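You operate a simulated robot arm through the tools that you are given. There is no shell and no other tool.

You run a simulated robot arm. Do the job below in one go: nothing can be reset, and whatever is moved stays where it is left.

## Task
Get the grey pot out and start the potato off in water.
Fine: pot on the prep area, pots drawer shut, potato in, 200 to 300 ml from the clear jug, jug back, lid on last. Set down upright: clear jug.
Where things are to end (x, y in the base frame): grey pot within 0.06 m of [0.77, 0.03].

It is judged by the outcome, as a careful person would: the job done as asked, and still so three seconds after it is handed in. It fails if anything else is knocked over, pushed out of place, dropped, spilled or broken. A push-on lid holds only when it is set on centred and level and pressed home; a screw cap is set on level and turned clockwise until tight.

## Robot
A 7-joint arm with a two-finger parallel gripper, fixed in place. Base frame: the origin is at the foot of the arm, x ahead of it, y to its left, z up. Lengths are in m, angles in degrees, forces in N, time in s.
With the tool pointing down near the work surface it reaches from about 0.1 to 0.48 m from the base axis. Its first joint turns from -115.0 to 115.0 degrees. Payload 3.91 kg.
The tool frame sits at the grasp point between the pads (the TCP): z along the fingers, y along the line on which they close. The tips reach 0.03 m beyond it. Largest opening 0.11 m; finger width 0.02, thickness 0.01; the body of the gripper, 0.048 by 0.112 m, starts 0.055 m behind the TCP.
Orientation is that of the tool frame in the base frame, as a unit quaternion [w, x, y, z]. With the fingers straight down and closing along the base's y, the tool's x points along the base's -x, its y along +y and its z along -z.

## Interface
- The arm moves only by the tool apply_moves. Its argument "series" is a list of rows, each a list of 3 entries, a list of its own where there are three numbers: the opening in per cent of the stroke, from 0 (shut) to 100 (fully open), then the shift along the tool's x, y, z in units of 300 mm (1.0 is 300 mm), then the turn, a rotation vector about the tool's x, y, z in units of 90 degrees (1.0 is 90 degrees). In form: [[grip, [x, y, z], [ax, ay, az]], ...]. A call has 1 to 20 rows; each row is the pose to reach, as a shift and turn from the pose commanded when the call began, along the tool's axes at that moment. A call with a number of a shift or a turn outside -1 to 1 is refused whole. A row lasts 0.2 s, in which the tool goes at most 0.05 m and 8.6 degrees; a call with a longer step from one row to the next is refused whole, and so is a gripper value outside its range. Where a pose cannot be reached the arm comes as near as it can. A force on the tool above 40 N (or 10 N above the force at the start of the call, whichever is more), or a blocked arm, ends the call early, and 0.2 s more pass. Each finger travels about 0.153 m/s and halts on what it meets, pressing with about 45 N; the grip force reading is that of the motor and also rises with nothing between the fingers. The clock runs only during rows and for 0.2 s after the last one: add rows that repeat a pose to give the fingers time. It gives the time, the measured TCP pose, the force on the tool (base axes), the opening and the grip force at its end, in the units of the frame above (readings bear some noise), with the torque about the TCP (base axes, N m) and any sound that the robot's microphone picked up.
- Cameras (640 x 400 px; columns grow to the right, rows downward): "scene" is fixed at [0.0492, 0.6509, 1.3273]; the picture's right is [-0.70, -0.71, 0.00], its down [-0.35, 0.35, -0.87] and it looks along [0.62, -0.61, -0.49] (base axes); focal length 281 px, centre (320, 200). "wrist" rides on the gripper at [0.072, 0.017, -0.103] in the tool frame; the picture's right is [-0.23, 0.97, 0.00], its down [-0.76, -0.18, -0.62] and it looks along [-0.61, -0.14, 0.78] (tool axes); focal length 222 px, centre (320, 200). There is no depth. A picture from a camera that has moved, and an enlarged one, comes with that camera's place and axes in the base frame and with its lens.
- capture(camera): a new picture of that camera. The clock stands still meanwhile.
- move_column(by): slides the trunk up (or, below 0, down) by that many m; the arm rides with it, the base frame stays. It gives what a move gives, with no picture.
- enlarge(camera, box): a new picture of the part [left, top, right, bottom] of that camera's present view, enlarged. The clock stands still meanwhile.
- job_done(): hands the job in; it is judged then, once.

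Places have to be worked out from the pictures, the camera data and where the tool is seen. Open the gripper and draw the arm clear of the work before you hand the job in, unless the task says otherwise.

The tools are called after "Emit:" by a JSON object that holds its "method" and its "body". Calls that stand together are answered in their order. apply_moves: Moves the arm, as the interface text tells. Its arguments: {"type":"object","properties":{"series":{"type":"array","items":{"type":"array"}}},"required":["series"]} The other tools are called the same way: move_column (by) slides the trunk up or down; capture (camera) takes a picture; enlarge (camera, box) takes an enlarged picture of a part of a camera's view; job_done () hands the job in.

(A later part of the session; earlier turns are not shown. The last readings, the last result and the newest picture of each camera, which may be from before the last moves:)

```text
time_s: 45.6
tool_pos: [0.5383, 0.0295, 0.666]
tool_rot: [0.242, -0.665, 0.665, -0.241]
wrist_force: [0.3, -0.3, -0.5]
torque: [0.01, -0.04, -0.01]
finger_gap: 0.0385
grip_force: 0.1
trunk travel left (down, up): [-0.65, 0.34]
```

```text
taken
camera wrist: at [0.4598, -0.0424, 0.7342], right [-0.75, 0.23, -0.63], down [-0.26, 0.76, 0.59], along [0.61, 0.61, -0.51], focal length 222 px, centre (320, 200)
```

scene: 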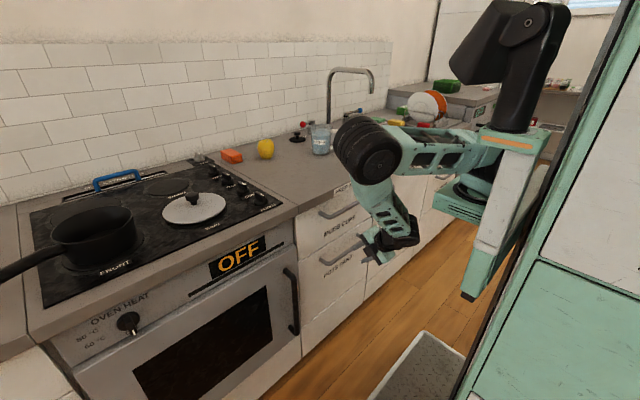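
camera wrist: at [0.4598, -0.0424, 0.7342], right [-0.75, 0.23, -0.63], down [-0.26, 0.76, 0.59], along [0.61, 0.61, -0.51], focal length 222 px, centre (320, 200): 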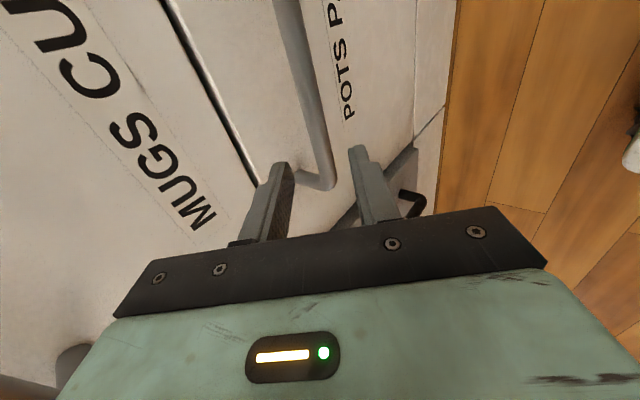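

Tracking is accurate and the bar is centred. I'll advance 6 cm.

Emit:
{"method": "apply_moves", "body": {"series": [[35, [0, 0, 0.07], [0, 0, 0]], [35, [0, 0, 0.14], [0, 0, 0]], [35, [0, 0, 0.2], [0, 0, 0]], [35, [0, 0, 0.2], [0, 0, 0]]]}}

Emit:
{"method": "capture", "body": {"camera": "wrist"}}

Emit:
{"method": "enlarge", "body": {"camera": "scene", "box": [290, 170, 450, 270]}}

```text
time_s: 46.6
tool_pos: [0.5767, 0.0308, 0.6193]
tool_rot: [0.243, -0.664, 0.665, -0.241]
wrist_force: [-0.1, -0.5, 0.8]
torque: [-0.02, -0.02, 0.03]
finger_gap: 0.0388
grip_force: 0.1
trunk travel left (down, up): [-0.65, 0.34]
```

```text
taken
camera wrist: at [0.4989, -0.0424, 0.6884], right [-0.75, 0.23, -0.63], down [-0.26, 0.76, 0.59], along [0.61, 0.61, -0.51], focal length 222 px, centre (320, 200)
```

wrist: 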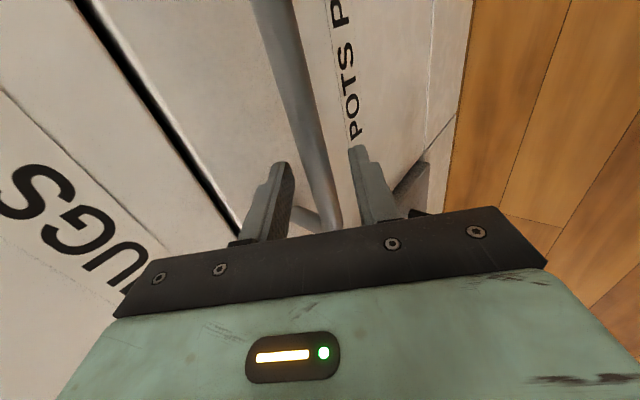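

```text
4.00 times, centred on (370, 220) of scene
camera zoom: at [0.0492, 0.6509, 1.3273], right [-0.7, -0.71, 0.0], down [-0.35, 0.35, -0.87], along [0.62, -0.61, -0.49], focal length 1125 px, centre (120, 120)
```

zoom: 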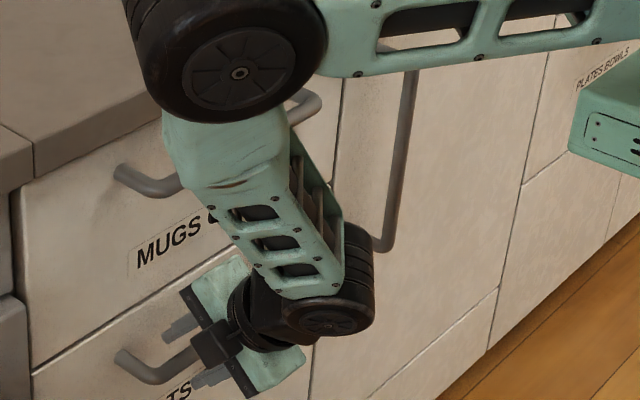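

The bar is between the fingers. I'll close the grip on it.

Emit:
{"method": "apply_moves", "body": {"series": [[20, [0, 0, 0], [0, 0, 0]], [0, [0, 0, 0], [0, 0, 0]], [0, [0, 0, 0], [0, 0, 0]], [0, [0, 0, 0], [0, 0, 0]]]}}

```text
time_s: 47.6
tool_pos: [0.577, 0.0297, 0.6193]
tool_rot: [0.242, -0.664, 0.665, -0.241]
wrist_force: [0.9, 0.9, -1.9]
torque: [-0.01, 0.02, 0.17]
finger_gap: 0.0156
grip_force: 44.9
trunk travel left (down, up): [-0.65, 0.34]
```

Gripped, with a gap of 15.6 mm. I'll pull the drawer straight back 12 cm.

Emit:
{"method": "apply_moves", "body": {"series": [[0, [0, 0.051, -0.043], [0, 0, 0]], [0, [0, 0.102, -0.086], [0, 0, 0]], [0, [0, 0.153, -0.129], [0, 0, 0]], [0, [0, 0.204, -0.171], [0, 0, 0]], [0, [0, 0.255, -0.214], [0, 0, 0]], [0, [0, 0.306, -0.257], [0, 0, 0]], [0, [0, 0.306, -0.257], [0, 0, 0]]]}}

Emit:
{"method": "capture", "body": {"camera": "scene"}}

Emit:
{"method": "capture", "body": {"camera": "wrist"}}

```text
time_s: 49.2
tool_pos: [0.4554, 0.0302, 0.619]
tool_rot: [0.243, -0.663, 0.666, -0.241]
wrist_force: [-0.4, 4.9, 13.2]
torque: [0.23, -0.01, 0.38]
finger_gap: 0.0156
grip_force: 45.1
trunk travel left (down, up): [-0.65, 0.34]
```

```text
taken
```

scene: 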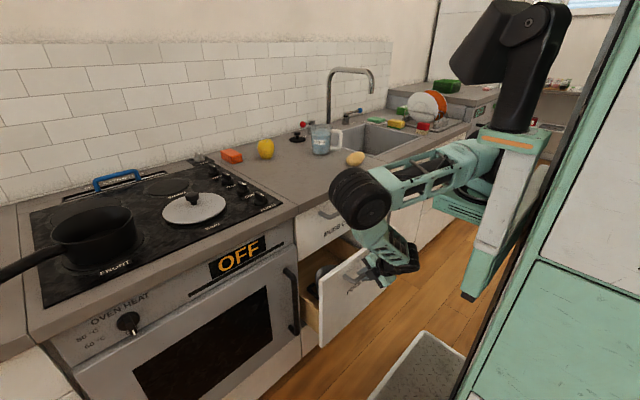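

```text
taken
camera wrist: at [0.3784, -0.0426, 0.6883], right [-0.75, 0.23, -0.63], down [-0.27, 0.76, 0.59], along [0.61, 0.61, -0.51], focal length 222 px, centre (320, 200)
```

wrist: 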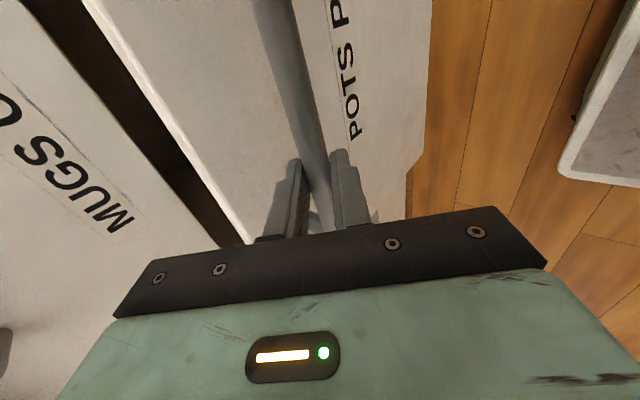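

The drawer is opening smoothly. I'll continue another 8 cm.

Emit:
{"method": "apply_moves", "body": {"series": [[0, [0, 0.051, -0.043], [0, 0, 0]], [0, [0, 0.102, -0.086], [0, 0, 0]], [0, [0, 0.153, -0.129], [0, 0, 0]], [0, [0, 0.204, -0.171], [0, 0, 0]], [0, [0, 0.204, -0.171], [0, 0, 0]]]}}

Emit:
{"method": "capture", "body": {"camera": "scene"}}

```text
time_s: 50.4
tool_pos: [0.3768, 0.0297, 0.6193]
tool_rot: [0.243, -0.664, 0.664, -0.241]
wrist_force: [-2.4, 8.6, 12.0]
torque: [-0.13, 0.01, 0.05]
finger_gap: 0.0158
grip_force: 45.0
trunk travel left (down, up): [-0.65, 0.34]
```

```text
taken
```

scene: 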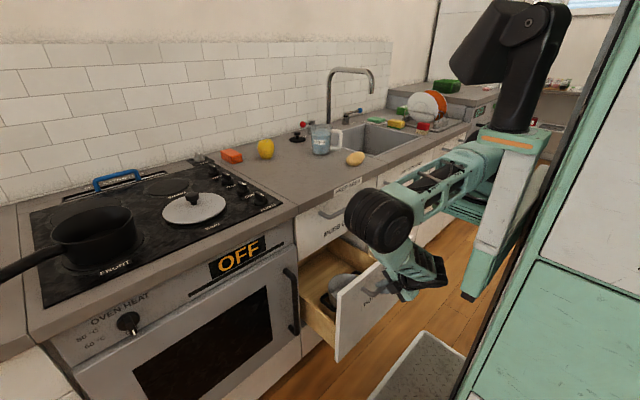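

The pot is now visible in the drawer. I'll pull another 7 cm carefully.

Emit:
{"method": "apply_moves", "body": {"series": [[0, [0, 0.051, -0.043], [0, 0, 0]], [0, [0, 0.102, -0.086], [0, 0, 0]], [0, [0, 0.153, -0.129], [0, 0, 0]], [0, [0, 0.179, -0.15], [0, 0, 0]], [0, [0, 0.179, -0.15], [0, 0, 0]]]}}

Emit:
{"method": "enlarge", "body": {"camera": "scene", "box": [280, 180, 472, 330]}}

Emit:
{"method": "capture", "body": {"camera": "scene"}}

```text
time_s: 51.6
tool_pos: [0.3071, 0.0292, 0.6202]
tool_rot: [0.243, -0.664, 0.665, -0.242]
wrist_force: [-1.2, 2.1, 6.2]
torque: [-0.17, 0.07, 0.0]
finger_gap: 0.0157
grip_force: 45.1
trunk travel left (down, up): [-0.65, 0.34]
```

```text
2.67 times, centred on (376, 255) of scene
camera zoom: at [0.0492, 0.6509, 1.3273], right [-0.7, -0.71, 0.0], down [-0.35, 0.35, -0.87], along [0.62, -0.61, -0.49], focal length 750 px, centre (171, 53)
```

zoom: 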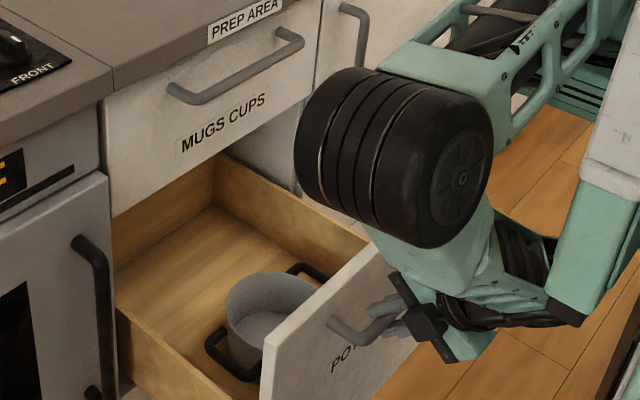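

```text
taken
```

scene: 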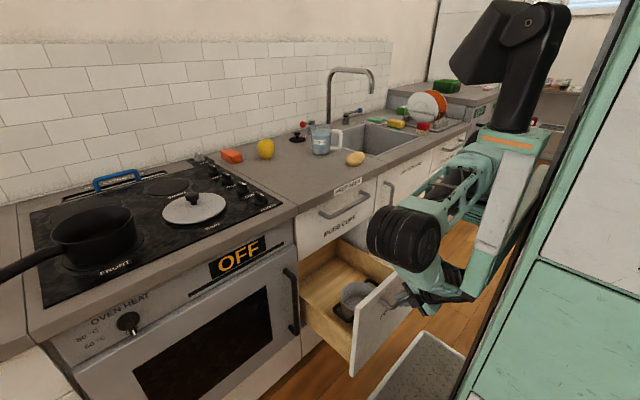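

The drawer is out 27 cm, and I can see the grey pot with two black loop handles near its front. I'll release the bar and back off 4 cm along the tool axis.

Emit:
{"method": "apply_moves", "body": {"series": [[40, [0, 0, 0], [0, 0, 0]], [40, [0, 0, 0], [0, 0, 0]], [40, [0, 0, -0.05], [0, 0, 0]], [40, [0, 0, -0.1], [0, 0, 0]], [40, [0, 0, -0.14], [0, 0, 0]], [40, [0, 0, -0.14], [0, 0, 0]]]}}

Emit:
{"method": "enlarge", "body": {"camera": "scene", "box": [280, 180, 472, 330]}}

Emit:
{"method": "capture", "body": {"camera": "wrist"}}

```text
time_s: 53.0
tool_pos: [0.28, 0.031, 0.6507]
tool_rot: [0.243, -0.664, 0.664, -0.242]
wrist_force: [0.9, 0.4, 0.8]
torque: [0.02, 0.0, -0.05]
finger_gap: 0.0442
grip_force: 0.0
trunk travel left (down, up): [-0.65, 0.34]
```

```text
2.67 times, centred on (376, 255) of scene
camera zoom: at [0.0492, 0.6509, 1.3273], right [-0.7, -0.71, 0.0], down [-0.35, 0.35, -0.87], along [0.62, -0.61, -0.49], focal length 750 px, centre (171, 53)
```

zoom: 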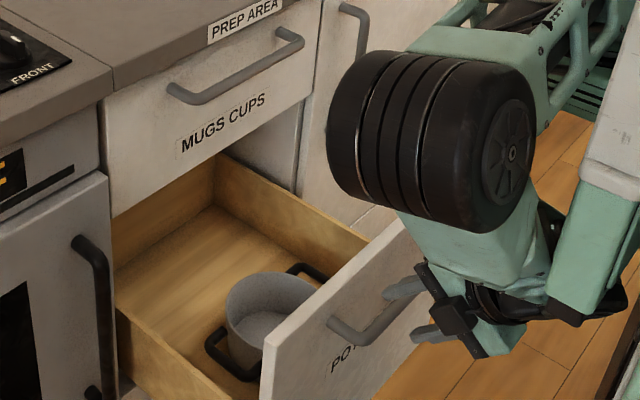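

```text
taken
camera wrist: at [0.2018, -0.0426, 0.7204], right [-0.75, 0.23, -0.63], down [-0.26, 0.76, 0.59], along [0.61, 0.61, -0.51], focal length 222 px, centre (320, 200)
```

wrist: 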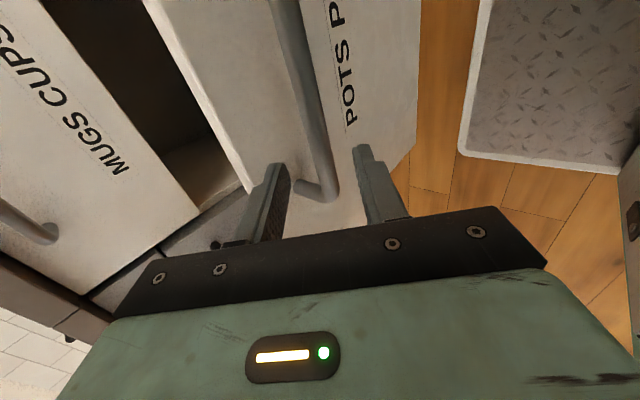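

Clear of the bar. I'll raise the trunk 0.30 m to lift the whole arm.

Emit:
{"method": "move_column", "body": {"by": 0.3}}

```text
time_s: 56.0
tool_pos: [0.2799, 0.0287, 0.9521]
tool_rot: [0.243, -0.664, 0.665, -0.242]
wrist_force: [-0.2, 0.4, 0.3]
torque: [-0.01, -0.05, -0.01]
finger_gap: 0.044
grip_force: 0.1
trunk travel left (down, up): [-0.95, 0.04]
```

Now I'll pitch back to tool-down while keeping the -90° roll (so it closes along x) and moving forward to x≈0.38.

Emit:
{"method": "apply_moves", "body": {"series": [[60, [0, -0.06, 0.05], [-0.089, 0, 0]], [100, [0, -0.12, 0.1], [-0.178, 0, 0]], [100, [0, -0.18, 0.15], [-0.267, 0, 0]], [100, [0, -0.255, 0.214], [-0.356, 0, 0]], [100, [0, -0.255, 0.214], [-0.444, 0, 0]], [100, [0, -0.255, 0.214], [-0.444, 0, 0]]]}}

Emit:
{"method": "capture", "body": {"camera": "wrist"}}

Emit:
{"method": "capture", "body": {"camera": "scene"}}

```text
time_s: 57.4
tool_pos: [0.3805, 0.0301, 0.9521]
tool_rot: [0.0, 0.708, -0.706, -0.001]
wrist_force: [0.5, 0.3, 0.1]
torque: [0.01, 0.0, 0.07]
finger_gap: 0.11
grip_force: 0.0
trunk travel left (down, up): [-0.95, 0.04]
```

```text
taken
camera wrist: at [0.365, -0.0432, 1.0554], right [-0.97, 0.23, 0.0], down [0.18, 0.76, 0.62], along [0.14, 0.61, -0.78], focal length 222 px, centre (320, 200)
```

wrist: 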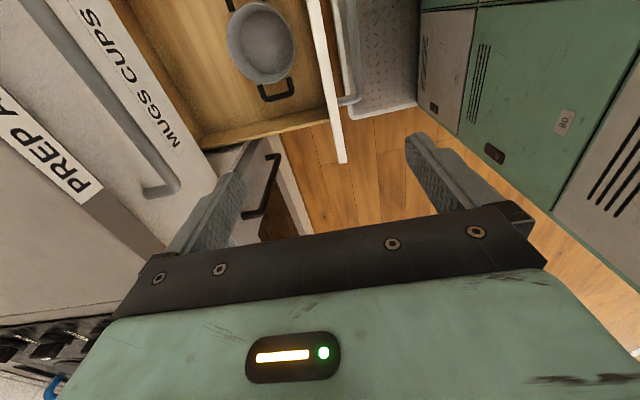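

```text
taken
```

scene: 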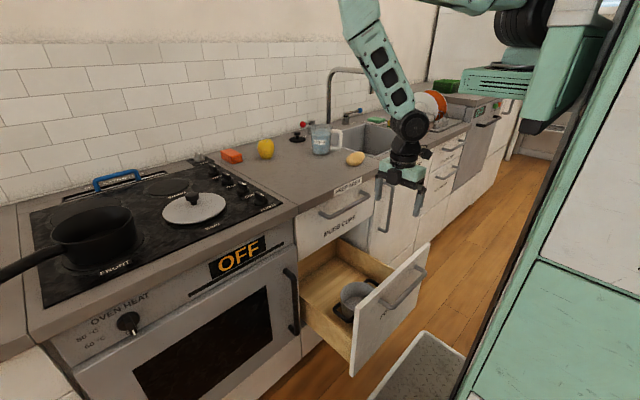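

Both cameras now see the pot. I'll zoom in to measure it.

Emit:
{"method": "enlarge", "body": {"camera": "wrist", "box": [180, 0, 372, 120]}}

Emit:
{"method": "enlarge", "body": {"camera": "scene", "box": [290, 230, 450, 330]}}

```text
3.33 times, centred on (276, 60) of wrist
camera zoom: at [0.365, -0.0432, 1.0554], right [-0.97, 0.23, 0.0], down [0.18, 0.76, 0.62], along [0.14, 0.61, -0.78], focal length 740 px, centre (467, 667)
```

zoom: 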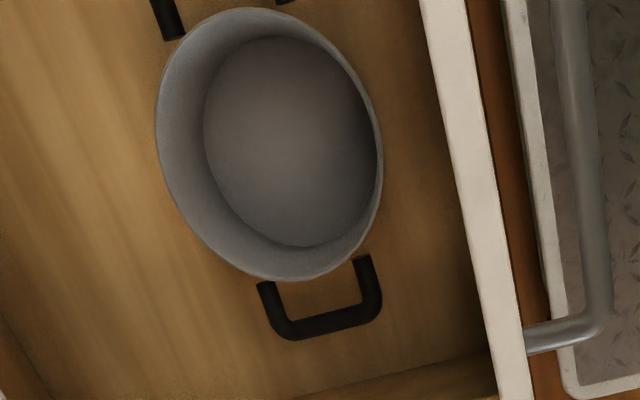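

```text
4.00 times, centred on (370, 280) of scene
camera zoom: at [0.0492, 0.6509, 1.3273], right [-0.7, -0.71, 0.0], down [-0.35, 0.35, -0.87], along [0.62, -0.61, -0.49], focal length 1125 px, centre (120, -120)
```

zoom: 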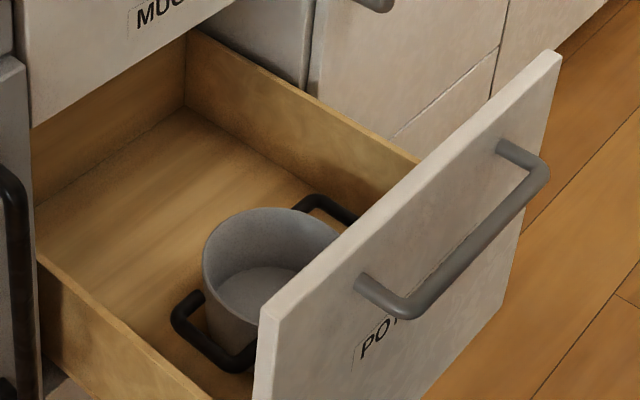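

The pot's rim is at about (0.506, -0.034), z≈0.42, with a diameter of about 0.16, and its handles point ±y. It sits too close to the drawer front and the mugs bar to lift comfortably, so I'll first straddle the drawer front's top edge (x≈0.367, z≈0.68) from above and pull the drawer out further.

Emit:
{"method": "apply_moves", "body": {"series": [[50, [0.02, 0.01, 0.15], [0, 0, 0]], [50, [0.04, 0.02, 0.3], [0, 0, 0]], [50, [0.06, 0.03, 0.45], [0, 0, 0]], [50, [0.08, 0.045, 0.6], [0, 0, 0]], [50, [0.1, 0.045, 0.68], [0, 0, 0]], [50, [0.1, 0.045, 0.68], [0, 0, 0]]]}}

Emit:
{"method": "capture", "body": {"camera": "wrist"}}

Emit:
{"method": "enlarge", "body": {"camera": "scene", "box": [300, 200, 460, 300]}}

```text
time_s: 58.8
tool_pos: [0.3669, -0.0002, 0.7472]
tool_rot: [0.002, -0.706, 0.708, 0.0]
wrist_force: [0.0, 0.2, 0.3]
torque: [-0.01, 0.0, 0.0]
finger_gap: 0.0549
grip_force: 0.0
trunk travel left (down, up): [-0.95, 0.04]
```

```text
taken
camera wrist: at [0.3512, -0.0722, 0.8514], right [-0.97, 0.23, 0.0], down [0.18, 0.76, 0.62], along [0.14, 0.61, -0.78], focal length 222 px, centre (320, 200)
```

wrist: 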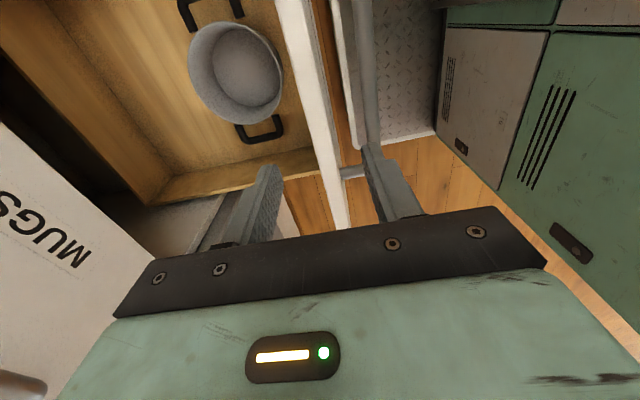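

```text
4.00 times, centred on (380, 250) of scene
camera zoom: at [0.0492, 0.6509, 1.3273], right [-0.7, -0.71, 0.0], down [-0.35, 0.35, -0.87], along [0.62, -0.61, -0.49], focal length 1125 px, centre (80, 0)
```

zoom: 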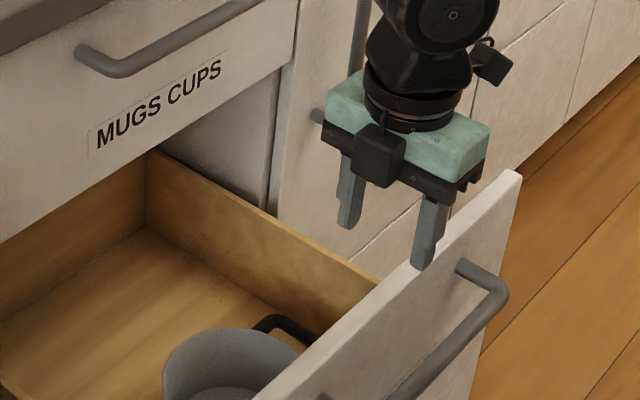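

The front edge is centred between the fingers. I'll descend 7.5 cm, then grip it.

Emit:
{"method": "apply_moves", "body": {"series": [[50, [0, 0, 0.12], [0, 0, 0]], [50, [0, 0, 0.25], [0, 0, 0]], [50, [0, 0, 0.25], [0, 0, 0]], [25, [0, 0, 0.25], [0, 0, 0]], [0, [0, 0, 0.25], [0, 0, 0]], [0, [0, 0, 0.25], [0, 0, 0]]]}}

```text
time_s: 60.4
tool_pos: [0.4016, 0.0386, 0.688]
tool_rot: [-0.039, 0.707, -0.706, -0.002]
wrist_force: [0.2, -1.3, -0.8]
torque: [0.0, -0.01, 0.0]
finger_gap: 0.0
grip_force: 37.5
trunk travel left (down, up): [-0.95, 0.04]
stopped in row 6: the arm was blocked; the commanded pose is now the measured one
```

The arm was blocked again when low relative to the shoulder, and the fingers closed just inside the drawer front without touching it. I'll rise first, then lower the trunk, so the upper arm doesn't bind.

Emit:
{"method": "apply_moves", "body": {"series": [[0, [0, 0, -0.16], [0, 0, 0]], [0, [0, 0, -0.32], [-0.025, 0, 0]], [20, [0, 0, -0.48], [-0.05, 0, 0]], [40, [0.065, 0.058, -0.56], [-0.05, 0, 0]], [50, [0.129, 0.117, -0.6], [-0.05, 0, 0]], [50, [0.129, 0.117, -0.6], [-0.05, 0, 0]]]}}

Emit:
{"method": "move_column", "body": {"by": -0.12}}

Emit:
{"method": "capture", "body": {"camera": "scene"}}

```text
time_s: 61.8
tool_pos: [0.3554, -0.012, 0.8633]
tool_rot: [0.008, -0.707, 0.707, 0.029]
wrist_force: [0.4, 0.0, -0.2]
torque: [0.01, 0.02, 0.0]
finger_gap: 0.0549
grip_force: 0.2
trunk travel left (down, up): [-0.95, 0.04]
```

```text
time_s: 63.3
tool_pos: [0.3543, -0.0116, 0.7416]
tool_rot: [-0.008, 0.708, -0.706, -0.03]
wrist_force: [-0.2, 1.1, 0.2]
torque: [0.01, -0.02, -0.01]
finger_gap: 0.0549
grip_force: 0.0
trunk travel left (down, up): [-0.83, 0.16]
```

```text
taken
```

scene: 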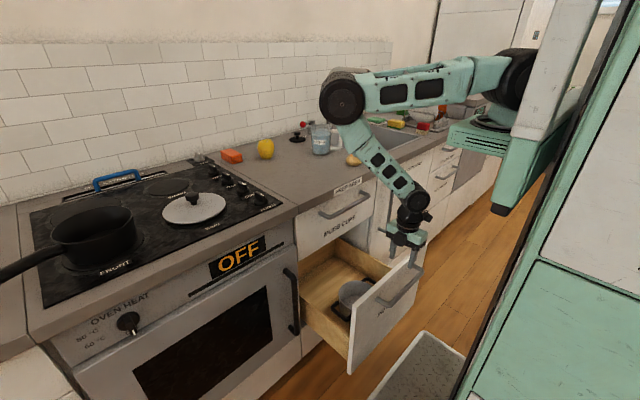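

Now the shoulder is high enough relative to the tool. I'll correct the small tilt and offset, then descend over the front edge.

Emit:
{"method": "apply_moves", "body": {"series": [[50, [-0.039, -0.042, 0], [0.02, 0.034, 0]], [50, [-0.039, -0.042, 0], [0.02, 0.034, 0]], [50, [-0.039, -0.042, 0.08], [0.02, 0.034, 0]], [50, [-0.039, -0.042, 0.16], [0.02, 0.034, 0]], [50, [-0.039, -0.042, 0.24], [0.02, 0.034, 0]], [50, [-0.039, -0.042, 0.24], [0.02, 0.034, 0]]]}}

Emit:
{"method": "capture", "body": {"camera": "wrist"}}

```text
time_s: 64.7
tool_pos: [0.3667, 0.0047, 0.6691]
tool_rot: [0.0, 0.708, -0.706, 0.0]
wrist_force: [0.5, -0.2, 1.2]
torque: [0.02, 0.03, 0.01]
finger_gap: 0.0551
grip_force: 0.0
trunk travel left (down, up): [-0.83, 0.16]
```

```text
taken
camera wrist: at [0.3503, -0.0683, 0.7739], right [-0.97, 0.22, 0.0], down [0.17, 0.76, 0.62], along [0.14, 0.61, -0.78], focal length 222 px, centre (320, 200)
```

wrist: 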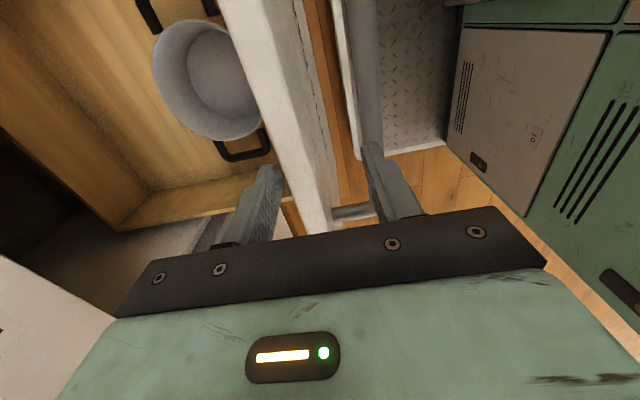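

Straddling the edge. I'll grip it and pull 8 cm toward the robot.

Emit:
{"method": "apply_moves", "body": {"series": [[30, [0, 0, 0], [0, 0, 0]], [0, [0, 0, 0], [0, 0, 0]], [0, [0, 0, 0], [0, 0, 0]], [0, [0, 0.06, 0], [0, 0, 0]], [0, [0, 0.12, 0], [0, 0, 0]], [0, [0, 0.18, 0], [0, 0, 0]], [0, [0, 0.24, 0], [0, 0, 0]], [0, [0, 0.267, 0], [0, 0, 0]], [0, [0, 0.267, 0], [0, 0, 0]]]}}

Emit:
{"method": "capture", "body": {"camera": "wrist"}}

Emit:
{"method": "capture", "body": {"camera": "scene"}}

```text
time_s: 66.7
tool_pos: [0.2855, 0.004, 0.671]
tool_rot: [0.0, 0.709, -0.705, 0.0]
wrist_force: [-0.8, 2.6, -29.2]
torque: [0.27, -0.05, -0.45]
finger_gap: 0.0175
grip_force: 45.0
trunk travel left (down, up): [-0.83, 0.16]
```

```text
taken
camera wrist: at [0.2698, -0.0685, 0.7741], right [-0.97, 0.22, 0.0], down [0.17, 0.76, 0.62], along [0.14, 0.61, -0.78], focal length 222 px, centre (320, 200)
```

wrist: 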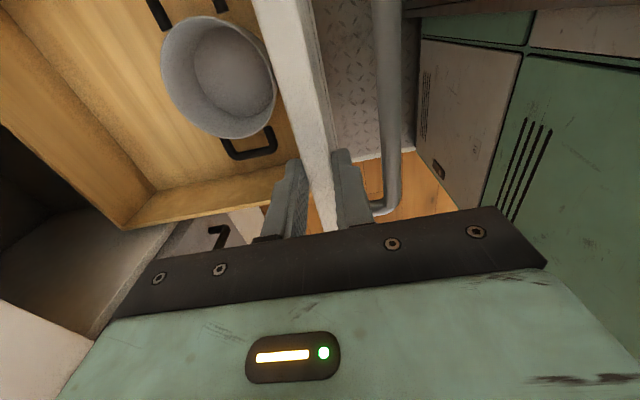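

```text
taken
```

scene: 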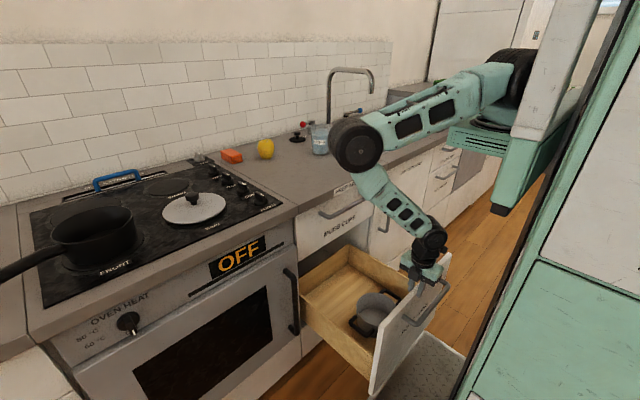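

The drawer is now open about 35 cm and the pot is near (0.42, -0.035), clear of the mugs bar. I'll release and rise to check the pot from above.

Emit:
{"method": "apply_moves", "body": {"series": [[50, [0, 0, 0], [0, 0, 0]], [50, [0, 0, 0], [0, 0, 0]], [50, [0, 0, -0.1], [0, 0, 0]], [50, [0, 0, -0.25], [0, 0, 0]], [70, [0, 0, -0.4], [0, 0, 0]], [100, [0, -0.1, -0.5], [0, 0, 0]], [100, [0, -0.25, -0.55], [0, 0, 0]], [100, [0, -0.4, -0.55], [0, 0, 0]], [100, [0, -0.4, -0.55], [0, 0, 0]]]}}

Emit:
{"method": "capture", "body": {"camera": "wrist"}}

Emit:
{"method": "enlarge", "body": {"camera": "scene", "box": [300, 230, 460, 330]}}

```text
time_s: 68.7
tool_pos: [0.4049, 0.0034, 0.8346]
tool_rot: [0.0, 0.709, -0.706, 0.0]
wrist_force: [-0.1, -0.4, -0.2]
torque: [0.03, 0.02, 0.02]
finger_gap: 0.11
grip_force: 0.0
out of reach, approached as far as the arm can: row 6
trunk travel left (down, up): [-0.83, 0.16]
```

```text
taken
camera wrist: at [0.3897, -0.069, 0.9389], right [-0.97, 0.22, 0.0], down [0.17, 0.76, 0.62], along [0.14, 0.61, -0.78], focal length 222 px, centre (320, 200)
```

wrist: 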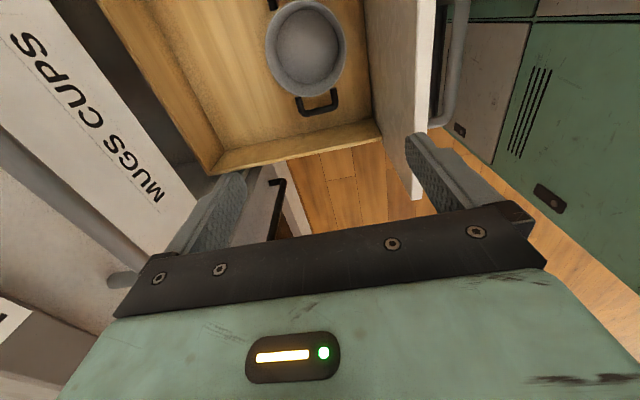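

```text
4.00 times, centred on (380, 280) of scene
camera zoom: at [0.0492, 0.6509, 1.3273], right [-0.7, -0.71, 0.0], down [-0.35, 0.35, -0.87], along [0.62, -0.61, -0.49], focal length 1125 px, centre (80, -120)
```

zoom: 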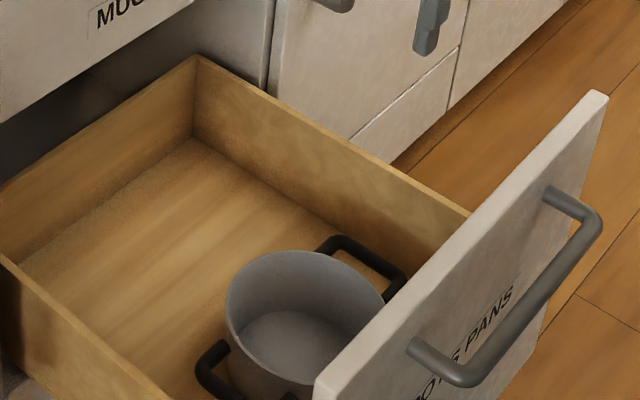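

The pot rim is at about (0.427, -0.037), z≈0.43. I'll pinch the rim on its far-right side, clear of the handles, so I'll yaw +48° and hover over that rim point at about (0.478, -0.094).

Emit:
{"method": "apply_moves", "body": {"series": [[60, [0.05, -0.04, 0], [0, 0, 0.089]], [60, [0.11, -0.08, 0], [0, 0, 0.178]], [60, [0.16, -0.12, 0], [0, 0, 0.267]], [60, [0.22, -0.16, 0], [0, 0, 0.356]], [60, [0.27, -0.2, 0], [0, 0, 0.445]], [60, [0.324, -0.244, 0], [0, 0, 0.533]], [60, [0.324, -0.244, 0], [0, 0, 0.533]]]}}

Emit:
{"method": "capture", "body": {"camera": "wrist"}}

Emit:
{"method": "capture", "body": {"camera": "scene"}}

```text
time_s: 70.3
tool_pos: [0.4789, -0.0939, 0.8376]
tool_rot: [0.001, -0.359, 0.933, 0.0]
wrist_force: [0.0, 1.0, 0.1]
torque: [-0.01, 0.01, -0.01]
finger_gap: 0.066
grip_force: 0.0
trunk travel left (down, up): [-0.83, 0.16]
```

```text
taken
camera wrist: at [0.4144, -0.1287, 0.9405], right [-0.48, 0.87, 0.0], down [0.68, 0.38, 0.62], along [0.55, 0.3, -0.78], focal length 222 px, centre (320, 200)
```

wrist: 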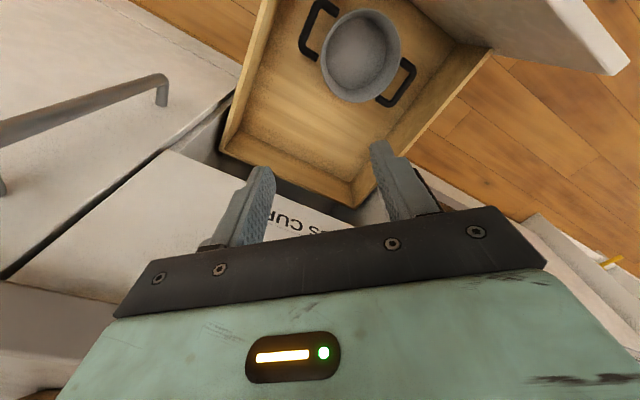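

```text
taken
```

scene: 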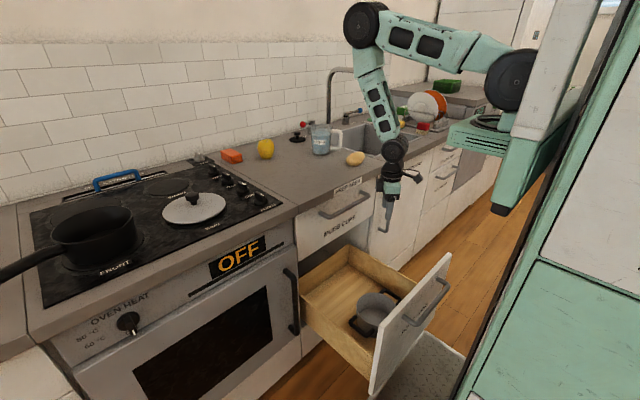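

The elbow is high and clear. I'll lower the trunk 0.10 m, then descend stepwise toward the rim while watching the elbow against the counter edge.

Emit:
{"method": "move_column", "body": {"by": -0.1}}

Emit:
{"method": "apply_moves", "body": {"series": [[50, [0, 0, 0.12], [0, 0, 0]], [50, [0, 0, 0.25], [0, 0, 0]], [50, [0, 0, 0.38], [0, 0, 0]], [50, [0, 0, 0.5], [0, 0, 0]], [50, [0, 0, 0.5], [0, 0, 0]]]}}

Emit:
{"method": "capture", "body": {"camera": "wrist"}}

Emit:
{"method": "capture", "body": {"camera": "scene"}}

```text
time_s: 71.7
tool_pos: [0.4787, -0.092, 0.7371]
tool_rot: [0.0, -0.36, 0.933, 0.0]
wrist_force: [0.5, -0.5, 0.2]
torque: [-0.03, 0.04, 0.01]
finger_gap: 0.0659
grip_force: 0.1
trunk travel left (down, up): [-0.73, 0.26]
```

```text
time_s: 72.9
tool_pos: [0.478, -0.0922, 0.5858]
tool_rot: [0.0, -0.36, 0.933, -0.001]
wrist_force: [-0.4, -0.2, -0.6]
torque: [0.05, 0.04, 0.0]
finger_gap: 0.0549
grip_force: 0.0
trunk travel left (down, up): [-0.73, 0.26]
```

```text
taken
camera wrist: at [0.4138, -0.1287, 0.6893], right [-0.49, 0.87, 0.0], down [0.68, 0.38, 0.62], along [0.55, 0.3, -0.78], focal length 222 px, centre (320, 200)
```

wrist: 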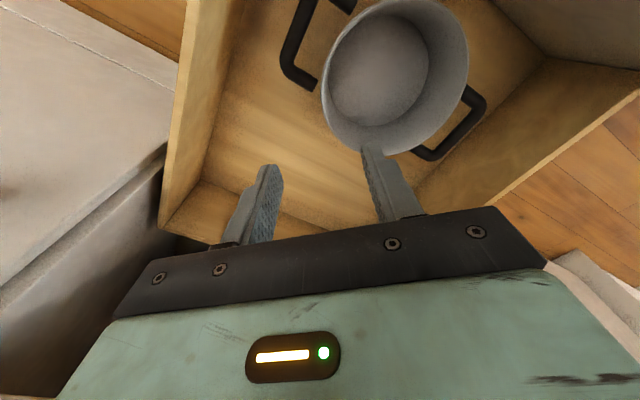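

```text
taken
```

scene: 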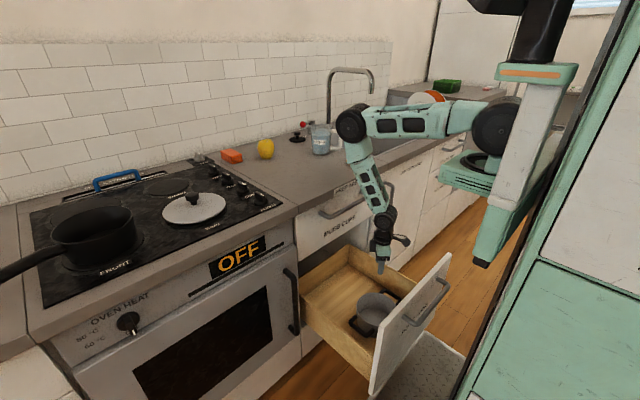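

Refit gives a pot centre of (0.428, -0.033), rim z≈0.427 and radius≈0.077, so the tool axis is right over the rim wall. The elbow at z≈1.1 stays above the counter. I'll descend 12 cm and check.

Emit:
{"method": "apply_moves", "body": {"series": [[50, [0, 0, 0.1], [0, 0, 0]], [50, [0, 0, 0.2], [0, 0, 0]], [50, [0, 0, 0.3], [0, 0, 0]], [50, [0, 0, 0.4], [0, 0, 0]], [50, [0, 0, 0.4], [0, 0, 0]]]}}

Emit:
{"method": "capture", "body": {"camera": "wrist"}}

Emit:
{"method": "capture", "body": {"camera": "scene"}}

```text
time_s: 74.1
tool_pos: [0.478, -0.0924, 0.4676]
tool_rot: [0.0, -0.361, 0.933, -0.001]
wrist_force: [0.3, 0.0, 0.6]
torque: [0.0, 0.01, 0.0]
finger_gap: 0.0548
grip_force: 0.0
trunk travel left (down, up): [-0.73, 0.26]
```

```text
taken
camera wrist: at [0.4148, -0.1285, 0.5707], right [-0.49, 0.87, 0.0], down [0.68, 0.38, 0.62], along [0.55, 0.3, -0.78], focal length 222 px, centre (320, 200)
```

wrist: 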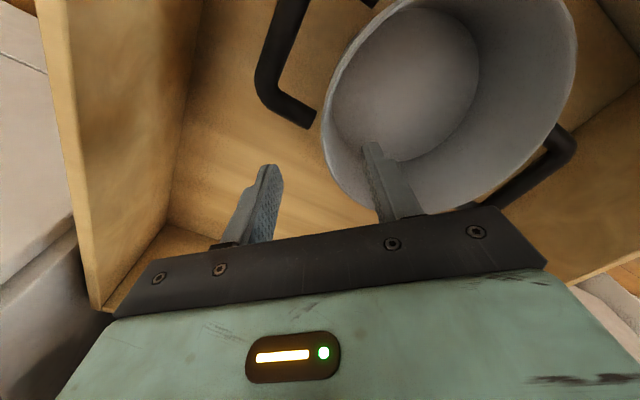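

```text
taken
```

scene: 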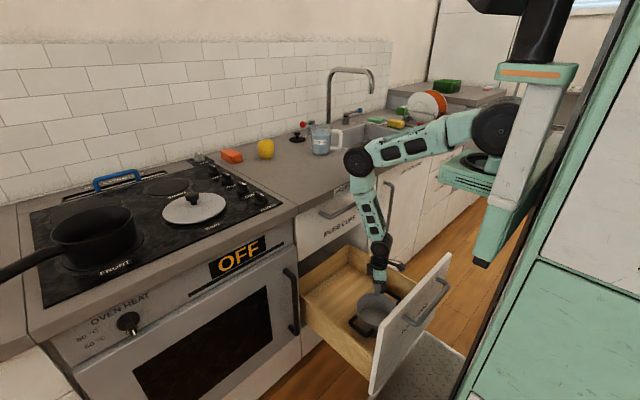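

The fingers straddle the rim, one in and one out. I'll descend another 3.5 cm, then close.

Emit:
{"method": "apply_moves", "body": {"series": [[50, [0, 0, 0.06], [0, 0, 0]], [50, [0, 0, 0.12], [0, 0, 0]], [50, [0, 0, 0.12], [0, 0, 0]]]}}

Emit:
{"method": "capture", "body": {"camera": "wrist"}}

```text
time_s: 74.9
tool_pos: [0.4776, -0.0931, 0.4303]
tool_rot: [0.0, -0.36, 0.933, 0.0]
wrist_force: [0.5, 0.3, 0.3]
torque: [-0.02, -0.05, -0.01]
finger_gap: 0.0549
grip_force: 0.1
trunk travel left (down, up): [-0.73, 0.26]
```

```text
taken
camera wrist: at [0.414, -0.1284, 0.535], right [-0.49, 0.87, 0.0], down [0.68, 0.38, 0.62], along [0.55, 0.3, -0.78], focal length 222 px, centre (320, 200)
```

wrist: 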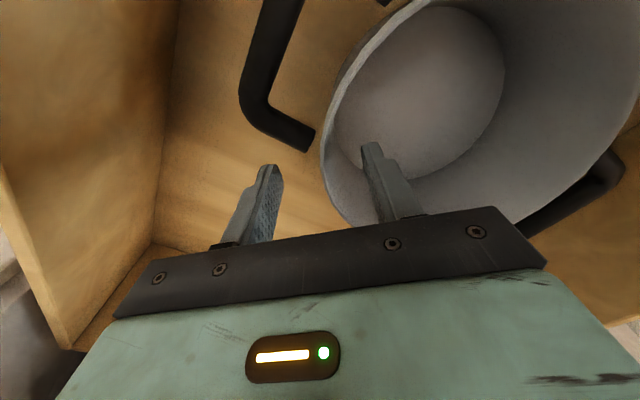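

Well placed. I'll go 8 mm lower and close on the rim.

Emit:
{"method": "apply_moves", "body": {"series": [[50, [0, 0, 0.027], [0, 0, 0]], [30, [0, 0, 0.027], [0, 0, 0]], [10, [0, 0, 0.027], [0, 0, 0]], [0, [0, 0, 0.027], [0, 0, 0]], [0, [0, 0, 0.027], [0, 0, 0]], [0, [0, 0, 0.027], [0, 0, 0]]]}}

Emit:
{"method": "capture", "body": {"camera": "wrist"}}

```text
time_s: 76.3
tool_pos: [0.4783, -0.0922, 0.4226]
tool_rot: [0.001, -0.361, 0.933, 0.0]
wrist_force: [-0.5, 0.0, 32.9]
torque: [0.97, 0.76, 0.57]
finger_gap: 0.011
grip_force: 45.2
trunk travel left (down, up): [-0.73, 0.26]
```

```text
taken
camera wrist: at [0.4137, -0.1287, 0.5281], right [-0.49, 0.87, 0.0], down [0.68, 0.38, 0.62], along [0.55, 0.3, -0.78], focal length 222 px, centre (320, 200)
```

wrist: 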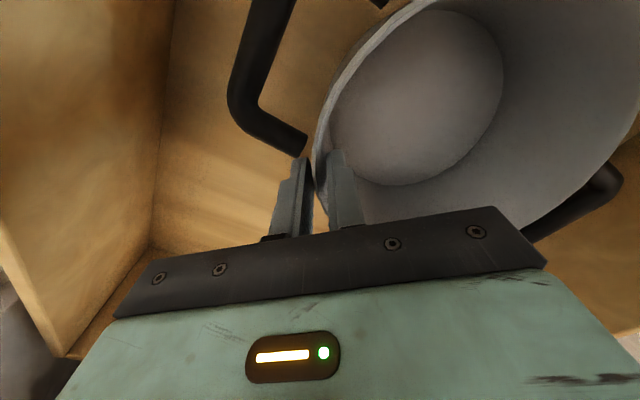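

Gripped the rim with an 11 mm gap. I'll lift 6 cm slowly and check how the pot hangs.

Emit:
{"method": "apply_moves", "body": {"series": [[0, [0, 0, -0.03], [0, 0, 0]], [0, [0, 0, -0.07], [0, 0, 0]], [0, [0, 0, -0.11], [0, 0, 0]], [0, [0, 0, -0.16], [0, 0, 0]], [0, [0, 0, -0.2], [0, 0, 0]], [0, [0, 0, -0.2], [0, 0, 0]]]}}

Emit:
{"method": "capture", "body": {"camera": "wrist"}}

Emit:
{"method": "enlarge", "body": {"camera": "scene", "box": [300, 220, 460, 320]}}

```text
time_s: 77.7
tool_pos: [0.4786, -0.0937, 0.4835]
tool_rot: [0.0, -0.36, 0.933, 0.0]
wrist_force: [0.4, -0.3, 0.7]
torque: [0.0, 0.01, -0.02]
finger_gap: 0.0
grip_force: 38.0
trunk travel left (down, up): [-0.73, 0.26]
```

```text
taken
camera wrist: at [0.4144, -0.129, 0.5866], right [-0.49, 0.87, 0.0], down [0.68, 0.38, 0.62], along [0.55, 0.3, -0.78], focal length 222 px, centre (320, 200)
```

wrist: 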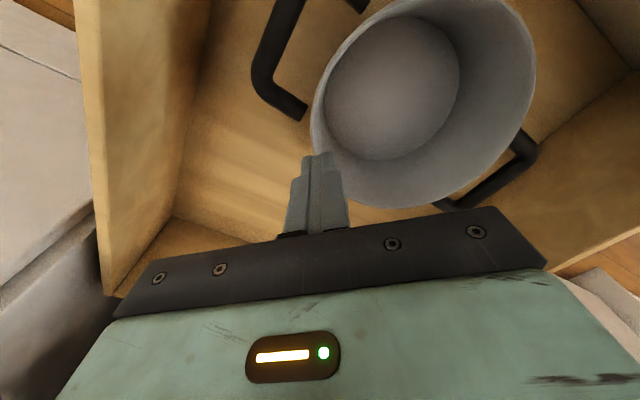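

```text
4.00 times, centred on (380, 270) of scene
camera zoom: at [0.0492, 0.6509, 1.3273], right [-0.7, -0.71, 0.0], down [-0.35, 0.35, -0.87], along [0.62, -0.61, -0.49], focal length 1125 px, centre (80, -80)
```

zoom: 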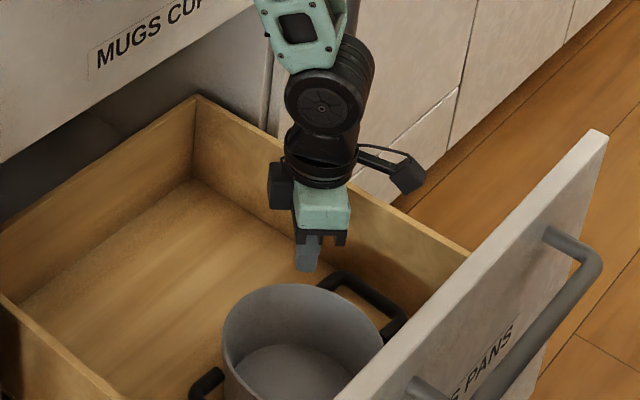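

The grip slipped off, and the pot stayed upright in place. The wall is tapered by about 9°, so parallel vertical pads squeezed off it. I'll reopen, tilt the tool 9° to match the wall and take a deeper bite.

Emit:
{"method": "apply_moves", "body": {"series": [[25, [0, 0, -0.03], [0, 0, 0]], [50, [-0.01, -0.009, -0.03], [-0.05, 0, 0]], [50, [-0.01, -0.009, 0], [-0.1, 0, 0]], [50, [-0.01, -0.009, 0], [-0.1, 0, 0]]]}}

Emit:
{"method": "capture", "body": {"camera": "wrist"}}

Emit:
{"method": "enlarge", "body": {"camera": "scene", "box": [300, 220, 460, 320]}}

```text
time_s: 78.7
tool_pos: [0.4696, -0.0841, 0.4885]
tool_rot: [-0.031, -0.365, 0.928, 0.075]
wrist_force: [-0.3, 0.8, 0.4]
torque: [0.01, 0.01, 0.0]
finger_gap: 0.055
grip_force: 0.1
trunk travel left (down, up): [-0.73, 0.26]
```

```text
taken
camera wrist: at [0.4184, -0.1325, 0.5941], right [-0.49, 0.86, 0.16], down [0.75, 0.32, 0.58], along [0.45, 0.4, -0.8], focal length 222 px, centre (320, 200)
```

wrist: 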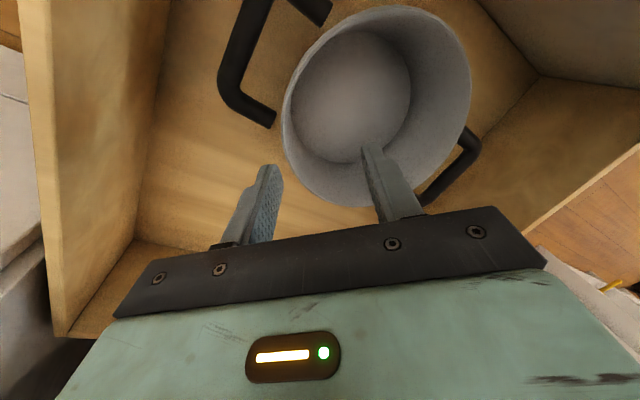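

```text
4.00 times, centred on (380, 270) of scene
camera zoom: at [0.0492, 0.6509, 1.3273], right [-0.7, -0.71, 0.0], down [-0.35, 0.35, -0.87], along [0.62, -0.61, -0.49], focal length 1125 px, centre (80, -80)
```

zoom: 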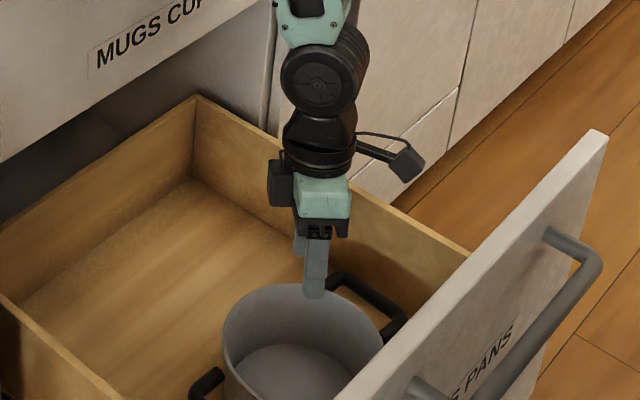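

The tilt matches the wall, but the tool sits about 1 cm toward the pot centre. I'll shift back outward, then descend to z≈0.405.

Emit:
{"method": "apply_moves", "body": {"series": [[50, [-0.011, -0.046, -0.007], [0, 0, 0]], [50, [-0.011, -0.046, -0.007], [0, 0, 0]], [50, [-0.0112, -0.057, 0.062], [0, 0, 0]], [50, [-0.0114, -0.068, 0.13], [0, 0, 0]], [50, [-0.0116, -0.08, 0.2], [0, 0, 0]], [50, [-0.0116, -0.08, 0.2], [0, 0, 0]]]}}

Emit:
{"method": "capture", "body": {"camera": "wrist"}}

```text
time_s: 79.5
tool_pos: [0.4946, -0.1819, 0.4585]
tool_rot: [-0.024, -0.316, 0.945, 0.076]
wrist_force: [28.4, 71.7, -23.9]
torque: [1.58, 0.42, 2.06]
finger_gap: 0.0429
grip_force: 0.0
trunk travel left (down, up): [-0.73, 0.26]
stopped in row 4: the arm was blocked; the commanded pose is now the measured one
```

```text
taken
camera wrist: at [0.4372, -0.225, 0.5638], right [-0.4, 0.9, 0.16], down [0.77, 0.24, 0.59], along [0.5, 0.35, -0.79], focal length 222 px, centre (320, 200)
```

wrist: 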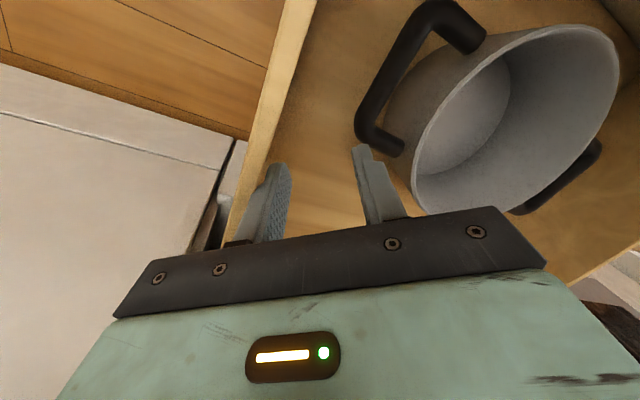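

The arm swung sideways and touched the drawer's side wall. I'll check the pot and drawer state before any move.

Emit:
{"method": "capture", "body": {"camera": "scene"}}

Emit:
{"method": "enlarge", "body": {"camera": "scene", "box": [300, 220, 460, 320]}}

```text
taken
```

scene: 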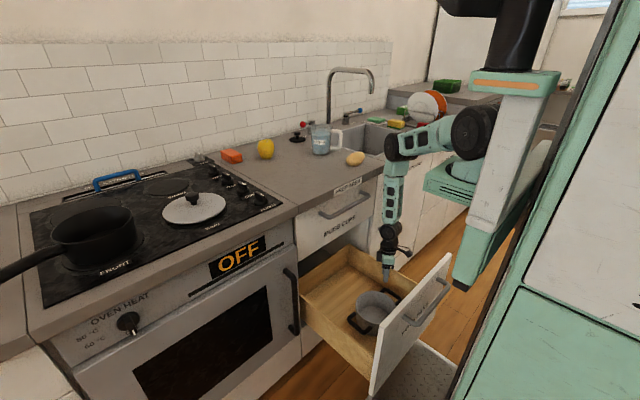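

```text
4.00 times, centred on (380, 270) of scene
camera zoom: at [0.0492, 0.6509, 1.3273], right [-0.7, -0.71, 0.0], down [-0.35, 0.35, -0.87], along [0.62, -0.61, -0.49], focal length 1125 px, centre (80, -80)
```

zoom: 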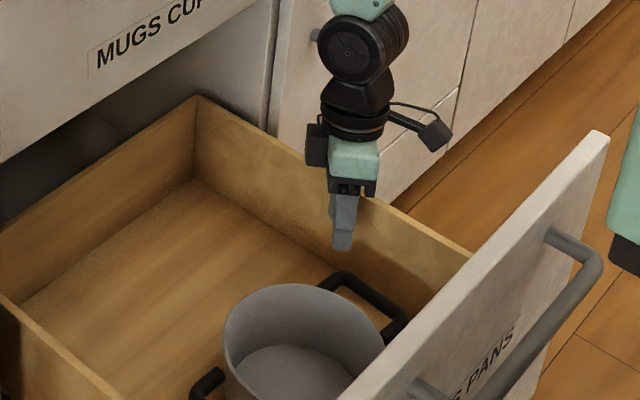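

The pot is still upright and unmoved. It seems the arm's solver drifts when the wrist is more than about 0.5 m below the shoulder. I'll rise straight up out of the drawer first.

Emit:
{"method": "apply_moves", "body": {"series": [[39, [0, 0.016, -0.1], [0, 0, 0]], [39, [0, 0.032, -0.2], [0, 0, 0]], [39, [0, 0.048, -0.3], [0, 0, 0]], [39, [0, 0.064, -0.4], [0, 0, 0]], [39, [0, 0.08, -0.5], [0, 0, 0]], [39, [0, 0.08, -0.5], [0, 0, 0]]]}}

Emit:
{"method": "capture", "body": {"camera": "scene"}}

```text
time_s: 79.8
tool_pos: [0.4954, -0.1973, 0.4714]
tool_rot: [-0.003, -0.325, 0.94, 0.105]
wrist_force: [36.3, 113.9, -56.1]
torque: [2.17, -0.36, 0.96]
finger_gap: 0.0154
grip_force: 0.1
trunk travel left (down, up): [-0.73, 0.26]
stopped in row 1: the arm was blocked; the commanded pose is now the measured one
```

```text
taken
```

scene: 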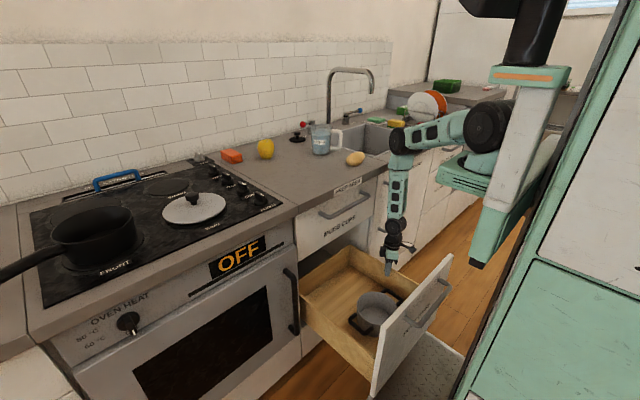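

The fingers are pressing on the drawer's side wall. Raising the trunk lifts the arm without involving the joint solver, so I'll do that.

Emit:
{"method": "move_column", "body": {"by": 0.2}}

Emit:
{"method": "capture", "body": {"camera": "scene"}}

Emit:
{"method": "capture", "body": {"camera": "wrist"}}

```text
time_s: 82.0
tool_pos: [0.4807, -0.2166, 0.6749]
tool_rot: [-0.028, -0.329, 0.94, 0.083]
wrist_force: [-0.3, -0.9, 0.2]
torque: [0.01, 0.02, 0.0]
finger_gap: 0.0429
grip_force: 0.1
trunk travel left (down, up): [-0.93, 0.06]
```

```text
taken
```

scene: 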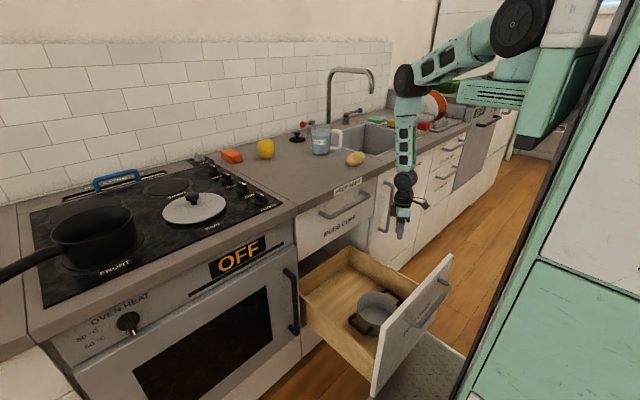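

```text
taken
camera wrist: at [0.4271, -0.2627, 0.7796], right [-0.42, 0.89, 0.17], down [0.77, 0.25, 0.58], along [0.48, 0.37, -0.79], focal length 222 px, centre (320, 200)
```

wrist: 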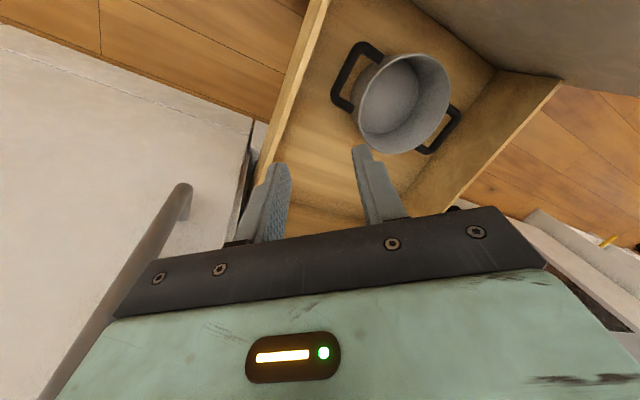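

Freed, and the pot and drawer look undisturbed. I believe the trouble is a wrist singularity, where the forearm aligns with the tool. Gripping the near-right rim with yaw +42° will bend the wrist well away from it, so I'll move above that point, (0.381, -0.094).

Emit:
{"method": "apply_moves", "body": {"series": [[50, [0, 0.02, -0.1], [0, 0, 0]], [50, [0, 0.04, -0.2], [0.0094, -0.0078, 0.089]], [50, [0, 0.1, -0.252], [0.0187, -0.0155, 0.178]], [50, [0, 0.16, -0.252], [0.028, -0.023, 0.268]], [50, [0.001, 0.22, -0.252], [0.0375, -0.031, 0.357]], [50, [0.001, 0.28, -0.252], [0.047, -0.039, 0.446]], [50, [0.002, 0.34, -0.252], [0.056, -0.0465, 0.535]], [50, [0.002, 0.4, -0.252], [0.0656, -0.054, 0.624]], [50, [0.003, 0.46, -0.252], [0.075, -0.062, 0.714]], [50, [0.003, 0.52, -0.252], [0.084, -0.07, 0.803]], [50, [0.004, 0.58, -0.252], [0.0937, -0.0775, 0.892]], [50, [0.004, 0.58, -0.252], [0.0937, -0.0775, 0.892]]]}}

Emit:
{"method": "capture", "body": {"camera": "scene"}}

```text
time_s: 84.6
tool_pos: [0.3812, -0.0938, 0.7795]
tool_rot: [0.001, 0.36, 0.933, 0.0]
wrist_force: [-0.1, 0.0, -0.1]
torque: [0.02, -0.03, 0.0]
finger_gap: 0.0549
grip_force: 0.0
trunk travel left (down, up): [-0.93, 0.06]
```

```text
taken
```

scene: 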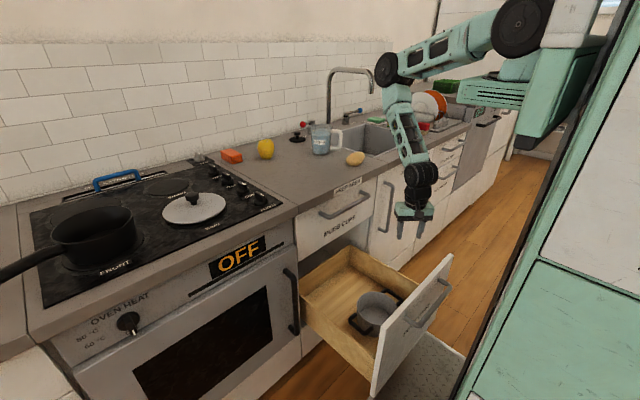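

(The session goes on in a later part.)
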